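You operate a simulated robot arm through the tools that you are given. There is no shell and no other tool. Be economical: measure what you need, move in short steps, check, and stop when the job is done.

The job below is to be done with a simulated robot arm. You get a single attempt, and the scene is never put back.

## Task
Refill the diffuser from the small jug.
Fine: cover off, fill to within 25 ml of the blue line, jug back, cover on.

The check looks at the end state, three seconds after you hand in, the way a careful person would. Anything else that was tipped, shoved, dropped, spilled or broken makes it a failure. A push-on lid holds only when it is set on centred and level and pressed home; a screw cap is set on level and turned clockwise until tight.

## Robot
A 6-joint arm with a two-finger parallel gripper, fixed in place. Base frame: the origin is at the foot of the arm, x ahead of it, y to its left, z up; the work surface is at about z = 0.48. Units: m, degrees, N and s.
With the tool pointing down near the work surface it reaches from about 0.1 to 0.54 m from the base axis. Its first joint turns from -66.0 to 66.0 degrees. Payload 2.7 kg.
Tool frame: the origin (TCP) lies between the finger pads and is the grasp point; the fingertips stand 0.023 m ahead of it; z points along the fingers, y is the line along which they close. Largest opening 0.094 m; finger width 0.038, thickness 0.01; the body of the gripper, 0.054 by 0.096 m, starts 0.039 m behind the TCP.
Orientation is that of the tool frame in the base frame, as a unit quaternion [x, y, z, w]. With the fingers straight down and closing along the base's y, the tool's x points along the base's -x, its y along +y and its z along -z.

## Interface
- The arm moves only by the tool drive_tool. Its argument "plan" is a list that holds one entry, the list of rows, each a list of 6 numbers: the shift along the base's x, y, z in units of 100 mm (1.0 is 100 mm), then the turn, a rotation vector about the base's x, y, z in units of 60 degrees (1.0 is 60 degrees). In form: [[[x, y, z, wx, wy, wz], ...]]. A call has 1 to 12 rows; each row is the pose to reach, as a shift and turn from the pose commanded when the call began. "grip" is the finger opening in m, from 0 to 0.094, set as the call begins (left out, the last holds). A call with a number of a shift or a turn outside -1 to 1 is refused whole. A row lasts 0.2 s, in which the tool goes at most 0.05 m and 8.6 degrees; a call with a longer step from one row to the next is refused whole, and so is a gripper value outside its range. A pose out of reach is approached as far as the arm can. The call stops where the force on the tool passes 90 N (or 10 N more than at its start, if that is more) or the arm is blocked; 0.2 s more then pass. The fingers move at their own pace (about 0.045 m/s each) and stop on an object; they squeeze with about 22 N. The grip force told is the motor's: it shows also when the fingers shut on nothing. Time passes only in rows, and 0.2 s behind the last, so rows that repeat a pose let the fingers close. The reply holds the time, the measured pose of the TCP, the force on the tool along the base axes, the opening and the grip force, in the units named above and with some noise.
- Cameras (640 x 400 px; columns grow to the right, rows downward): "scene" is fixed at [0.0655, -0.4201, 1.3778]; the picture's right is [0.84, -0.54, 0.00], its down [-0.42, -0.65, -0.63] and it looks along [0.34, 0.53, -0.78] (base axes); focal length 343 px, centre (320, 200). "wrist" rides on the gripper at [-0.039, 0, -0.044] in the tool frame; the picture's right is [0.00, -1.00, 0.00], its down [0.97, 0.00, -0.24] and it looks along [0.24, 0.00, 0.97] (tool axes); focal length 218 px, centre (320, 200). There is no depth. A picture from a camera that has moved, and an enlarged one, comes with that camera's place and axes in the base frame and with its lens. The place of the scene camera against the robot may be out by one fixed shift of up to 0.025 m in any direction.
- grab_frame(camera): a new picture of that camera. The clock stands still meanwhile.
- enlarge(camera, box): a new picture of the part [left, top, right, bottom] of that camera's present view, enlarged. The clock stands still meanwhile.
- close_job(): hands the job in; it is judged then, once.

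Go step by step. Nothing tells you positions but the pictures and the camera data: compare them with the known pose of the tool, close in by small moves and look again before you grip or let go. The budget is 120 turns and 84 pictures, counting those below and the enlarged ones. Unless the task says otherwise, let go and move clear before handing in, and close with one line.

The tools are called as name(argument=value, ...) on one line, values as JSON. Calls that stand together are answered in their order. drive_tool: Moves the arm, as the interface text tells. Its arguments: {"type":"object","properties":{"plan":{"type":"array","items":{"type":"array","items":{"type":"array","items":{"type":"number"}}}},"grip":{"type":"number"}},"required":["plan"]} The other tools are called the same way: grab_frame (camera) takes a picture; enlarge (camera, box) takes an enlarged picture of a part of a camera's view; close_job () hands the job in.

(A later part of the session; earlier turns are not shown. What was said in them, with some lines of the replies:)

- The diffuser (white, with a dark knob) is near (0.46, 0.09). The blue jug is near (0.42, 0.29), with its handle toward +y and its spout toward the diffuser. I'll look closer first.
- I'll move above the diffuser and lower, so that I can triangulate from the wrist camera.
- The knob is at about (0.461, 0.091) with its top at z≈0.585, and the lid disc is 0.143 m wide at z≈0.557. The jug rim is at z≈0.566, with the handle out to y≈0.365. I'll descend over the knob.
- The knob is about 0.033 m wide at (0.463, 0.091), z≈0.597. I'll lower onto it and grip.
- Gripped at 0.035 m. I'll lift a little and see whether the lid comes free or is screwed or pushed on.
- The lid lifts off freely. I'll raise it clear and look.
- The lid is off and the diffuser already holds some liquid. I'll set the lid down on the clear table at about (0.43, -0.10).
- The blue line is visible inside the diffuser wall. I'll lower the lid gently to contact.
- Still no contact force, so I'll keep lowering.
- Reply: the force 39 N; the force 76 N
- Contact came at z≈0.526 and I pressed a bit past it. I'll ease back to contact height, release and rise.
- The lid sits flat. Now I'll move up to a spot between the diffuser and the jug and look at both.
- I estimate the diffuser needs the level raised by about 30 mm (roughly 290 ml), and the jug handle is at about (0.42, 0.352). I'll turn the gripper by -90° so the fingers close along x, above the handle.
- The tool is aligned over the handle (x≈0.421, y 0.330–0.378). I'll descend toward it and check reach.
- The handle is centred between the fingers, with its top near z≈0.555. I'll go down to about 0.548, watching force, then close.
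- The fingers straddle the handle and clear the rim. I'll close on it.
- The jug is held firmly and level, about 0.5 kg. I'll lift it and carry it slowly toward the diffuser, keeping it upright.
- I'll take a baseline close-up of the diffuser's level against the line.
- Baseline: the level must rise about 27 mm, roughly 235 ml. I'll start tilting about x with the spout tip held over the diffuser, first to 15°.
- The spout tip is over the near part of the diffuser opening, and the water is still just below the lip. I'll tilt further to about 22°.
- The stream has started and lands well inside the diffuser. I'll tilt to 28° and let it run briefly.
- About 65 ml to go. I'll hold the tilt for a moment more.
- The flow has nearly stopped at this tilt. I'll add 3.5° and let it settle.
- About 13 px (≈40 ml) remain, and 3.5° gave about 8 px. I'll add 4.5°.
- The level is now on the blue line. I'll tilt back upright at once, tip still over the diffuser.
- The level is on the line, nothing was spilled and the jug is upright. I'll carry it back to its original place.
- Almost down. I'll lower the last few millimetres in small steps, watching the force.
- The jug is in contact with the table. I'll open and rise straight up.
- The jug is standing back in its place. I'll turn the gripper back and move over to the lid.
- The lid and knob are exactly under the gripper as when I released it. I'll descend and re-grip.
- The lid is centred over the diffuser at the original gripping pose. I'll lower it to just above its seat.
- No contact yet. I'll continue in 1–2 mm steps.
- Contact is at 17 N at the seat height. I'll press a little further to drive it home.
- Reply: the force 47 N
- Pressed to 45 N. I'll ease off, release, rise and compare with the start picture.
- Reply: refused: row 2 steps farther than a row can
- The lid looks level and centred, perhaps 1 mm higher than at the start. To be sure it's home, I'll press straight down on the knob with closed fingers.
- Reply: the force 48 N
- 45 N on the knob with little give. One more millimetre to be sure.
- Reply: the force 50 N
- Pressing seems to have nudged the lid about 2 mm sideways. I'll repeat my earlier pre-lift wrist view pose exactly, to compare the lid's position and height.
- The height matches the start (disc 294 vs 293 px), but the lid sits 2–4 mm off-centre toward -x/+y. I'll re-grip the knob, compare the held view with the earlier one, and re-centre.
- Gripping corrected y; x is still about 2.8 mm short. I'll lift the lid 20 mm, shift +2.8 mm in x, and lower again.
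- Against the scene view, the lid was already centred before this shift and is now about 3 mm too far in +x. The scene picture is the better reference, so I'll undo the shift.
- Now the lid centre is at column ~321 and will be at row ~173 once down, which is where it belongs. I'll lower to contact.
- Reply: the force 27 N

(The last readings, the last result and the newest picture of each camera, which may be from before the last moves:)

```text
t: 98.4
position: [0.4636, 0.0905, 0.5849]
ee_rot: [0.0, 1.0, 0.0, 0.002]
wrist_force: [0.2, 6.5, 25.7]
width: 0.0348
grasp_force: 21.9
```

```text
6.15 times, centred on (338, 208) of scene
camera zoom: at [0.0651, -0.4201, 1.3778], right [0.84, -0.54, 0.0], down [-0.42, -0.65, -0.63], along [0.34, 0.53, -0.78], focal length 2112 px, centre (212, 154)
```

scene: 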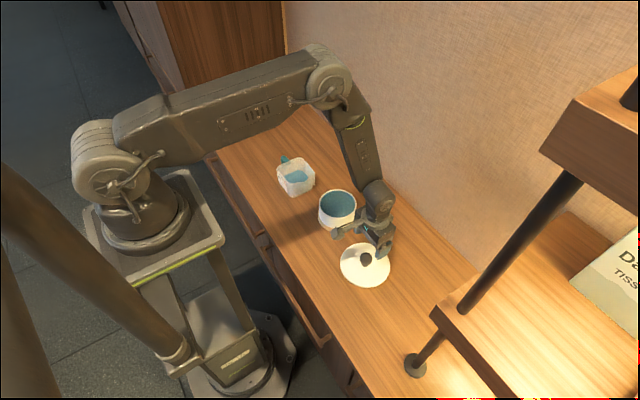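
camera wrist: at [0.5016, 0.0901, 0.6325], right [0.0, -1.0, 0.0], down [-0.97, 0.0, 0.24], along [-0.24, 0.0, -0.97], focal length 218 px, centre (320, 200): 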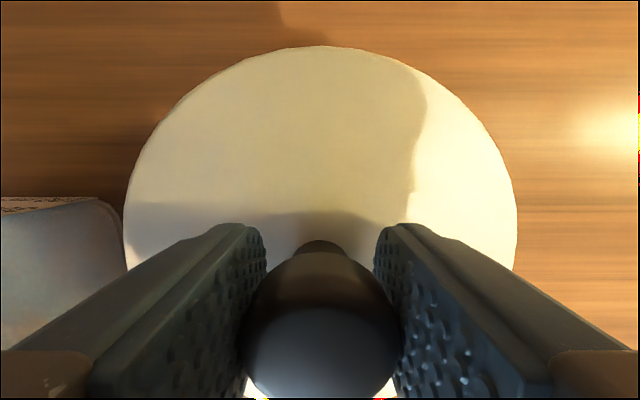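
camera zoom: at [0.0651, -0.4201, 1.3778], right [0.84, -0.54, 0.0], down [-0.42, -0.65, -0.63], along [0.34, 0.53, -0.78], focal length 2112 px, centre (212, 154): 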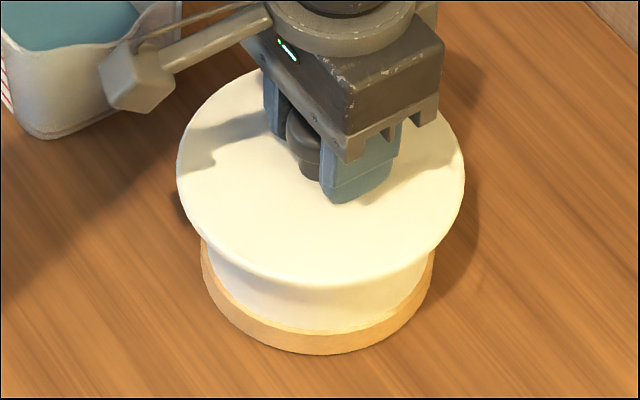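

Seated and still centred. I'll press slightly more, then ease off and release.

drive_tool(plan=[[[0, 0, -0.01, 0, 0, 0], [0, 0, -0.015, 0, 0, 0], [0, 0, -0.015, 0, 0, 0]]])

drive_tool(plan=[[[0, 0, 0.01, 0, 0, 0], [0, 0, 0.025, 0, 0, 0], [0, 0, 0.025, 0, 0, 0]]])

drive_tool(plan=[[[0, 0, 0, 0, 0, 0], [0, 0, 0, 0, 0, 0], [0, 0, 0, 0, 0, 0], [0, 0, 0, 0, 0, 0]]], grip=0.08)

drive_tool(plan=[[[0, 0, 0.2, 0, 0, 0], [0, 0, 0.6, 0, 0, 0], [0, 0, 1.0, 0, 0, 0], [0, 0, 1.0, 0, 0, 0]]])

drive_tool(plan=[[[-0.1, 0, 0.4, 0, 0, 0], [-0.4, 0, 0.7, 0, 0, 0], [-0.8, 0, 0.8, 0, 0, 0], [-1.0, 0, 0.8, 0, 0, 0], [-1.0, 0, 0.8, 0, 0, 0]]])

enlarge(camera="scene", box=[305, 175, 370, 240])

enlarge(camera="scene", box=[250, 140, 390, 250])

```text
t: 99.2
position: [0.4633, 0.0902, 0.5862]
ee_rot: [0.0, 1.0, 0.0, 0.001]
wrist_force: [-15.7, 3.6, 51.3]
width: 0.0349
grasp_force: 21.8
```

```text
t: 100.0
position: [0.4644, 0.0902, 0.5854]
ee_rot: [0.001, 1.0, 0.0, 0.002]
wrist_force: [-3.0, 5.9, 22.6]
width: 0.0349
grasp_force: 22.2
```

```text
t: 101.0
position: [0.4627, 0.0903, 0.5839]
ee_rot: [0.0, 1.0, 0.0, -0.001]
wrist_force: [-0.3, -0.4, 4.7]
width: 0.0792
grasp_force: 0.0
```

```text
t: 102.0
position: [0.4613, 0.0922, 0.6865]
ee_rot: [0.0, 1.0, -0.001, 0.001]
wrist_force: [0.2, -1.0, 0.3]
width: 0.0799
grasp_force: 0.0
```

```text
t: 103.2
position: [0.3649, 0.0938, 0.7656]
ee_rot: [0.0, 1.0, 0.0, 0.0]
wrist_force: [0.0, -0.1, 0.3]
width: 0.08
grasp_force: 0.1
```

```text
6.15 times, centred on (338, 208) of scene
camera zoom: at [0.0655, -0.4201, 1.3778], right [0.84, -0.54, 0.0], down [-0.42, -0.65, -0.63], along [0.34, 0.53, -0.78], focal length 2112 px, centre (212, 154)
```

zoom: 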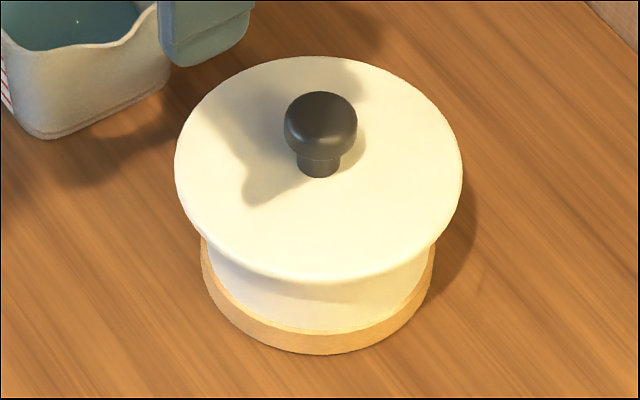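

```text
3.64 times, centred on (320, 195) of scene
camera zoom: at [0.0655, -0.4201, 1.3778], right [0.84, -0.54, 0.0], down [-0.42, -0.65, -0.63], along [0.34, 0.53, -0.78], focal length 1248 px, centre (320, 218)
```

zoom: 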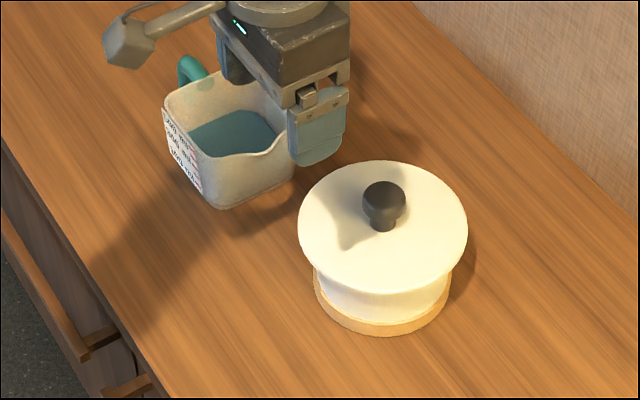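

The lid shifted slightly again as the fingers opened, so I want a second viewing angle. I'll look obliquely from the -y side with the wrist camera tilted 60°.

drive_tool(plan=[[[0, -0.4, 0, 0, 0, 0], [0, -0.8, 0, 0, 0, 0], [0, -1.0, 0, 0, 0, 0], [0.3, -1.0, 0, 0, 0, 0], [0.7, -1.0, 0, 0, 0, 0], [0.97, -1.0, 0, 0, 0, 0]]])

drive_tool(plan=[[[0, -0.2, 0, 0.13, 0, 0], [0, -0.43, 0, 0.26, 0, 0], [0, -0.43, 0, 0.39, 0, 0], [0, -0.43, -0.2, 0.52, 0, 0], [0, -0.43, -0.5, 0.65, 0, 0], [0, -0.43, -0.8, 0.78, 0, 0], [0, -0.43, -1.0, 0.9, 0, 0], [0, -0.43, -1.0, 1.0, 0, 0], [0, -0.43, -1.0, 1.0, 0, 0]]])

grab_frame(camera="wrist")

grab_frame(camera="scene")

```text
t: 104.6
position: [0.4615, -0.0091, 0.7654]
ee_rot: [0.0, 1.0, 0.0, 0.0]
wrist_force: [0.3, -0.2, 0.4]
width: 0.0801
grasp_force: 0.1
```

```text
t: 106.6
position: [0.4609, -0.0522, 0.6652]
ee_rot: [0.0, 0.865, 0.501, 0.0]
wrist_force: [-0.5, 0.8, 0.1]
width: 0.0798
grasp_force: 0.0
```

```text
16 pictures are left
camera wrist: at [0.4995, -0.0899, 0.686], right [0.0, -0.5, -0.87], down [-0.97, -0.21, 0.12], along [-0.24, 0.84, -0.48], focal length 218 px, centre (320, 200)
```

wrist: 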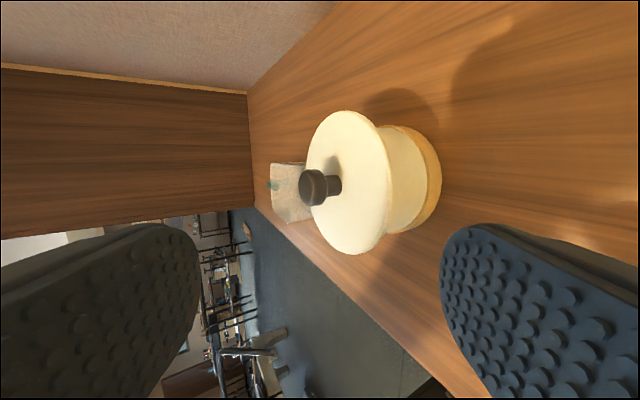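

```text
15 pictures are left
```

scene: 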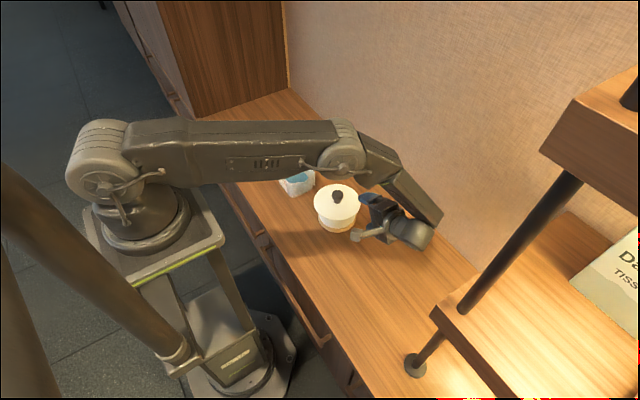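

drive_tool(plan=[[[0, -0.1, -0.1, 0.13, 0, 0], [0, -0.2, -0.3, 0.26, 0, 0], [0, -0.3, -0.5, 0.39, 0, 0], [0, -0.4, -0.7, 0.5, 0, 0], [0, -0.4, -0.75, 0.5, 0, 0], [0, -0.4, -0.75, 0.5, 0, 0]]])

enlarge(camera="wrist", box=[260, 80, 440, 280])

```text
t: 108.0
position: [0.4555, -0.1045, 0.6927]
ee_rot: [0.0, 0.707, 0.707, 0.0]
wrist_force: [-0.2, 0.7, -0.6]
width: 0.0801
grasp_force: 0.0
out of reach, approached as far as the arm can: row 3, 4, 5, 6
```

```text
2.00 times, centred on (350, 180) of wrist
camera zoom: at [0.4951, -0.1469, 0.6917], right [0.0, 0.0, -1.0], down [-0.97, -0.24, 0.0], along [-0.24, 0.97, 0.0], focal length 436 px, centre (260, 240)
```

zoom: 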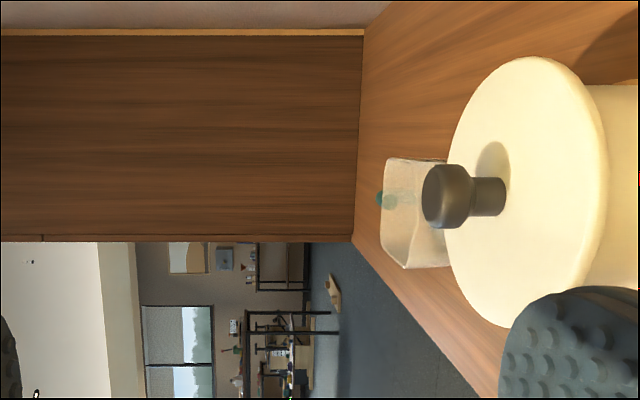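

enlarge(camera="wrist", box=[370, 80, 490, 250])

```text
2.35 times, centred on (430, 165) of wrist
camera zoom: at [0.4951, -0.1469, 0.6917], right [0.0, 0.0, -1.0], down [-0.97, -0.24, 0.0], along [-0.24, 0.97, 0.0], focal length 514 px, centre (61, 282)
```

zoom: 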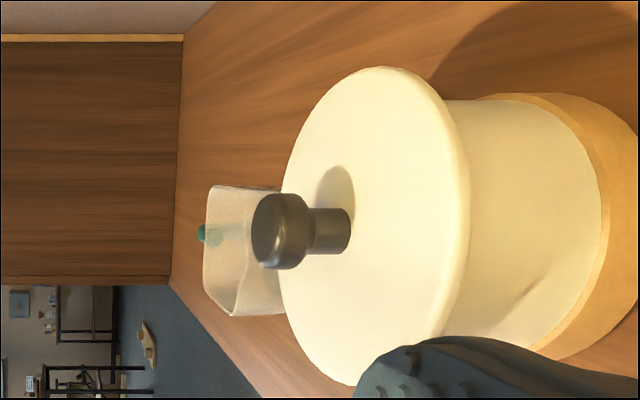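

I'll return to the 60° view, where the fingers don't block it, and enlarge that.

drive_tool(plan=[[[0, 0.1, 0.1, -0.13, 0, 0], [0, 0.2, 0.2, -0.26, 0, 0], [0, 0.3, 0.4, -0.39, 0, 0], [0, 0.4, 0.6, -0.5, 0, 0], [0, 0.4, 0.65, -0.5, 0, 0], [0, 0.4, 0.65, -0.5, 0, 0]]])

enlarge(camera="wrist", box=[280, 90, 460, 270])

```text
t: 109.4
position: [0.4579, -0.0645, 0.759]
ee_rot: [0.0, 0.866, 0.5, 0.0]
wrist_force: [-0.5, 0.3, -0.5]
width: 0.0801
grasp_force: 0.2
```

```text
2.22 times, centred on (370, 180) of wrist
camera zoom: at [0.4976, -0.1016, 0.7789], right [0.0, -0.5, -0.87], down [-0.97, -0.21, 0.12], along [-0.24, 0.84, -0.49], focal length 485 px, centre (209, 244)
```

zoom: 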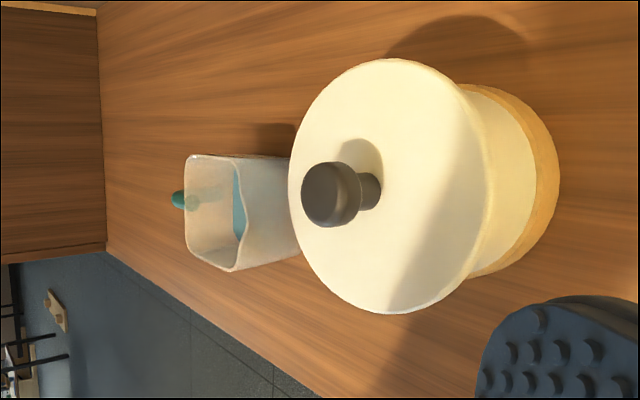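

The lid is level and centred in x, but sits about 2.5 mm off toward +y because I released under load. I'll go back, re-grip (which centres y) and this time release with no residual force.

drive_tool(plan=[[[0, 0, 0, -0.13, 0, 0], [0, 0, 0, -0.26, 0, 0], [0, 0.1, 0, -0.39, 0, 0], [0, 0.2, 0, -0.52, 0, 0], [0, 0.4, 0, -0.65, 0, 0], [0, 0.6, 0, -0.78, 0, 0], [0, 0.8, 0, -0.9, 0, 0], [0, 1.0, 0, -1.0, 0, 0], [0, 1.0, 0, -1.0, 0, 0], [0, 1.0, 0, -1.0, 0, 0]]])

drive_tool(plan=[[[0, 0, 0, 0, 0, 0], [0, 0, 0, 0, 0, 0]]])

drive_tool(plan=[[[0, 0, 0, 0, 0, 0], [0, 0, 0, 0, 0, 0]]])

drive_tool(plan=[[[0, 0, 0, 0, 0, 0], [0, 0, 0, 0, 0, 0]]])

```text
t: 111.6
position: [0.4586, 0.0342, 0.7558]
ee_rot: [0.001, 1.0, 0.0, 0.001]
wrist_force: [-0.5, 0.3, -0.4]
width: 0.0798
grasp_force: 0.0
```

```text
t: 112.2
position: [0.4578, 0.0339, 0.7567]
ee_rot: [0.001, 1.0, 0.0, 0.0]
wrist_force: [-0.2, -0.2, 0.7]
width: 0.0802
grasp_force: 0.1
```

```text
t: 112.8
position: [0.4571, 0.0344, 0.7566]
ee_rot: [0.0, 1.0, 0.0, 0.0]
wrist_force: [0.1, 0.6, -0.4]
width: 0.08
grasp_force: 0.1
```

```text
t: 113.4
position: [0.4584, 0.0339, 0.7569]
ee_rot: [-0.001, 1.0, 0.001, 0.0]
wrist_force: [0.1, -0.5, -0.3]
width: 0.0797
grasp_force: 0.0
```

drive_tool(plan=[[[0.02, 0.3, 0, 0, 0, 0], [0.054, 0.568, -0.3, 0, 0, 0], [0.054, 0.568, -0.7, 0, 0, 0], [0.054, 0.568, -1.0, 0, 0, 0], [0.054, 0.568, -1.0, 0, 0, 0]]])

drive_tool(plan=[[[0, 0, -0.2, 0, 0, 0], [0, 0, -0.4, 0, 0, 0], [0, 0, -0.4, 0, 0, 0]]])

grab_frame(camera="wrist")

```text
t: 114.6
position: [0.4626, 0.09, 0.6594]
ee_rot: [-0.001, 1.0, 0.0, 0.001]
wrist_force: [0.2, -0.9, 0.8]
width: 0.0799
grasp_force: 0.1
```

```text
t: 115.4
position: [0.4643, 0.0891, 0.6181]
ee_rot: [0.0, 1.0, 0.0, 0.001]
wrist_force: [-1.7, 0.7, 0.3]
width: 0.0799
grasp_force: 0.1
```

```text
11 pictures are left
camera wrist: at [0.5029, 0.0913, 0.6616], right [0.0, -1.0, 0.0], down [-0.97, 0.0, 0.24], along [-0.24, 0.0, -0.97], focal length 218 px, centre (320, 200)
```

wrist: 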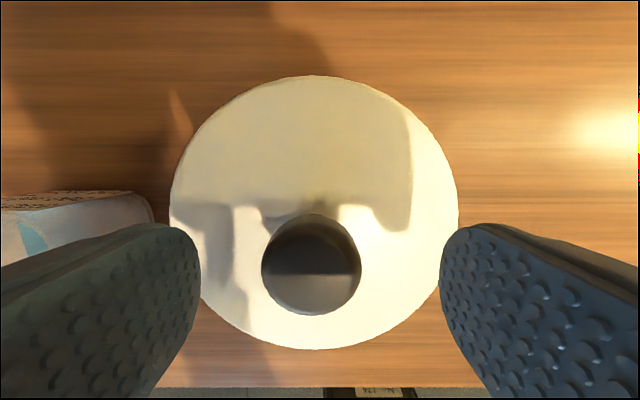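

The knob is about 2.7 mm toward +y and x is fine. I'll descend and grip, which draws it to centre.

drive_tool(plan=[[[0, 0, -0.15, 0, 0, 0], [0, 0, -0.27, 0, 0, 0], [0, 0, -0.27, 0, 0, 0]]])

drive_tool(plan=[[[0, 0, 0, 0, 0, 0], [0, 0, 0, 0, 0, 0], [0, 0, 0, 0, 0, 0], [0, 0, 0, 0, 0, 0], [0, 0, 0, 0, 0, 0]]], grip=0.01)

enlarge(camera="scene", box=[305, 175, 370, 240])

```text
t: 116.2
position: [0.4625, 0.0922, 0.5907]
ee_rot: [0.0, 1.0, 0.0, -0.001]
wrist_force: [-0.4, 0.6, 0.0]
width: 0.0799
grasp_force: 0.0
```

```text
t: 117.4
position: [0.4623, 0.091, 0.5904]
ee_rot: [0.0, 1.0, 0.0, 0.0]
wrist_force: [0.5, -0.1, 0.2]
width: 0.0353
grasp_force: 22.5
```

```text
6.15 times, centred on (338, 208) of scene
camera zoom: at [0.0655, -0.4201, 1.3778], right [0.84, -0.54, 0.0], down [-0.42, -0.65, -0.63], along [0.34, 0.53, -0.78], focal length 2112 px, centre (212, 154)
```

zoom: 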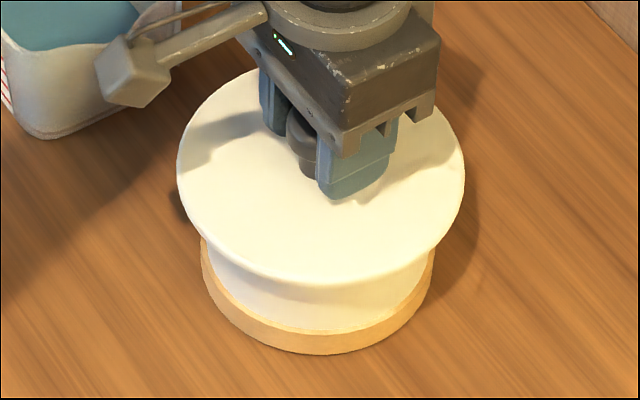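

Centred again (columns 177–465). I'll press once more, then back off to zero force before opening.

drive_tool(plan=[[[0, 0, -0.01, 0, 0, 0], [0, 0, -0.02, 0, 0, 0], [0, 0, -0.02, 0, 0, 0]]])

drive_tool(plan=[[[0, 0, -0.01, 0, 0, 0], [0, 0, -0.02, 0, 0, 0], [0, 0, -0.02, 0, 0, 0]]])

```text
t: 118.2
position: [0.4642, 0.0914, 0.5885]
ee_rot: [0.0, 1.0, 0.0, 0.001]
wrist_force: [-4.5, 3.6, 15.9]
width: 0.0353
grasp_force: 21.5
```

```text
t: 119.0
position: [0.4656, 0.0912, 0.5872]
ee_rot: [0.0, 1.0, 0.0, 0.001]
wrist_force: [-1.2, -4.3, 27.3]
width: 0.0348
grasp_force: 21.8
```

drive_tool(plan=[[[0, 0, -0.01, 0, 0, 0], [0, 0, -0.015, 0, 0, 0], [0, 0, -0.015, 0, 0, 0]]])

drive_tool(plan=[[[0, 0, 0.01, 0, 0, 0], [0, 0, 0.025, 0, 0, 0], [0, 0, 0.035, 0, 0, 0], [0, 0, 0.035, 0, 0, 0]]])

```text
t: 119.8
position: [0.4648, 0.0909, 0.5855]
ee_rot: [0.0, 1.0, 0.0, 0.003]
wrist_force: [-3.0, -7.8, 40.5]
width: 0.0348
grasp_force: 21.9
```

```text
t: 120.8
position: [0.4613, 0.0902, 0.5864]
ee_rot: [0.0, 1.0, -0.001, -0.002]
wrist_force: [0.3, 0.3, -0.4]
width: 0.0349
grasp_force: 22.0
```

Force is back to zero at the seat. I'll release and rise.

drive_tool(plan=[[[0, 0, 0, 0, 0, 0], [0, 0, 0, 0, 0, 0], [0, 0, 0, 0, 0, 0], [0, 0, 0, 0, 0, 0]]], grip=0.08)

drive_tool(plan=[[[0, 0, 0.2, 0, 0, 0], [0, 0, 0.6, 0, 0, 0], [0, 0, 1.0, 0, 0, 0], [0, 0, 1.0, 0, 0, 0]]])

drive_tool(plan=[[[-0.1, 0, 0.4, 0, 0, 0], [-0.4, 0, 0.7, 0, 0, 0], [-0.8, 0, 0.8, 0, 0, 0], [-1.0, 0, 0.8, 0, 0, 0], [-1.0, 0, 0.8, 0, 0, 0]]])

enlarge(camera="scene", box=[305, 175, 370, 240])

grab_frame(camera="scene")

```text
t: 121.8
position: [0.4629, 0.0915, 0.5881]
ee_rot: [0.0, 1.0, 0.0, 0.0]
wrist_force: [0.2, -1.2, -0.1]
width: 0.08
grasp_force: 0.1
```

```text
t: 122.8
position: [0.4598, 0.0898, 0.6884]
ee_rot: [0.0, 1.0, 0.0, 0.0]
wrist_force: [0.3, 0.1, -1.1]
width: 0.08
grasp_force: 0.1
```

```text
t: 124.0
position: [0.3629, 0.091, 0.7663]
ee_rot: [0.0, 1.0, -0.001, 0.001]
wrist_force: [0.3, 0.0, -0.1]
width: 0.0803
grasp_force: 0.0
```

```text
6.15 times, centred on (338, 208) of scene
camera zoom: at [0.0655, -0.4201, 1.3778], right [0.84, -0.54, 0.0], down [-0.42, -0.65, -0.63], along [0.34, 0.53, -0.78], focal length 2112 px, centre (212, 154)
```

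zoom: 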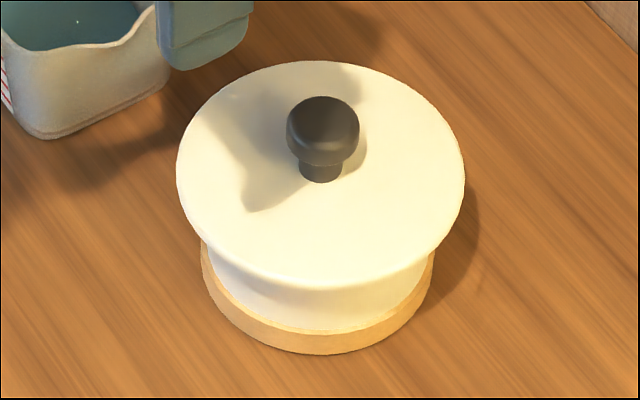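

```text
8 pictures are left
```

scene: 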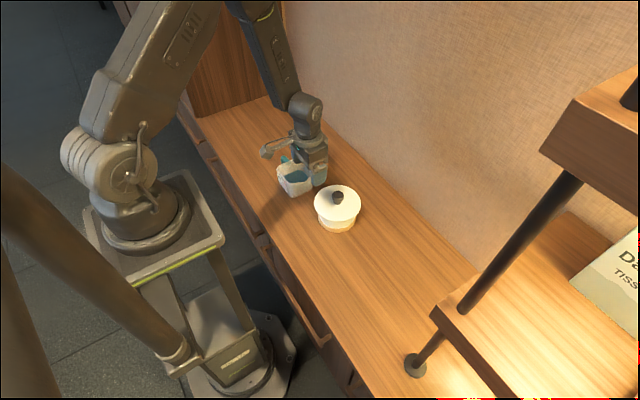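

The lid is centred, level and seated, the jug stands in its place, nothing is spilled, and the gripper is open and clear. I'm handing in.

close_job()

```text
The job is handed in.
```

The diffuser is filled to the blue line as near as I could read it, its cover is back on and pressed home, and the jug is back where it stood with nothing spilled. The cover took three tries to centre, because it slid 2–3 mm after earlier presses, but it looked centred and level in the last picture.
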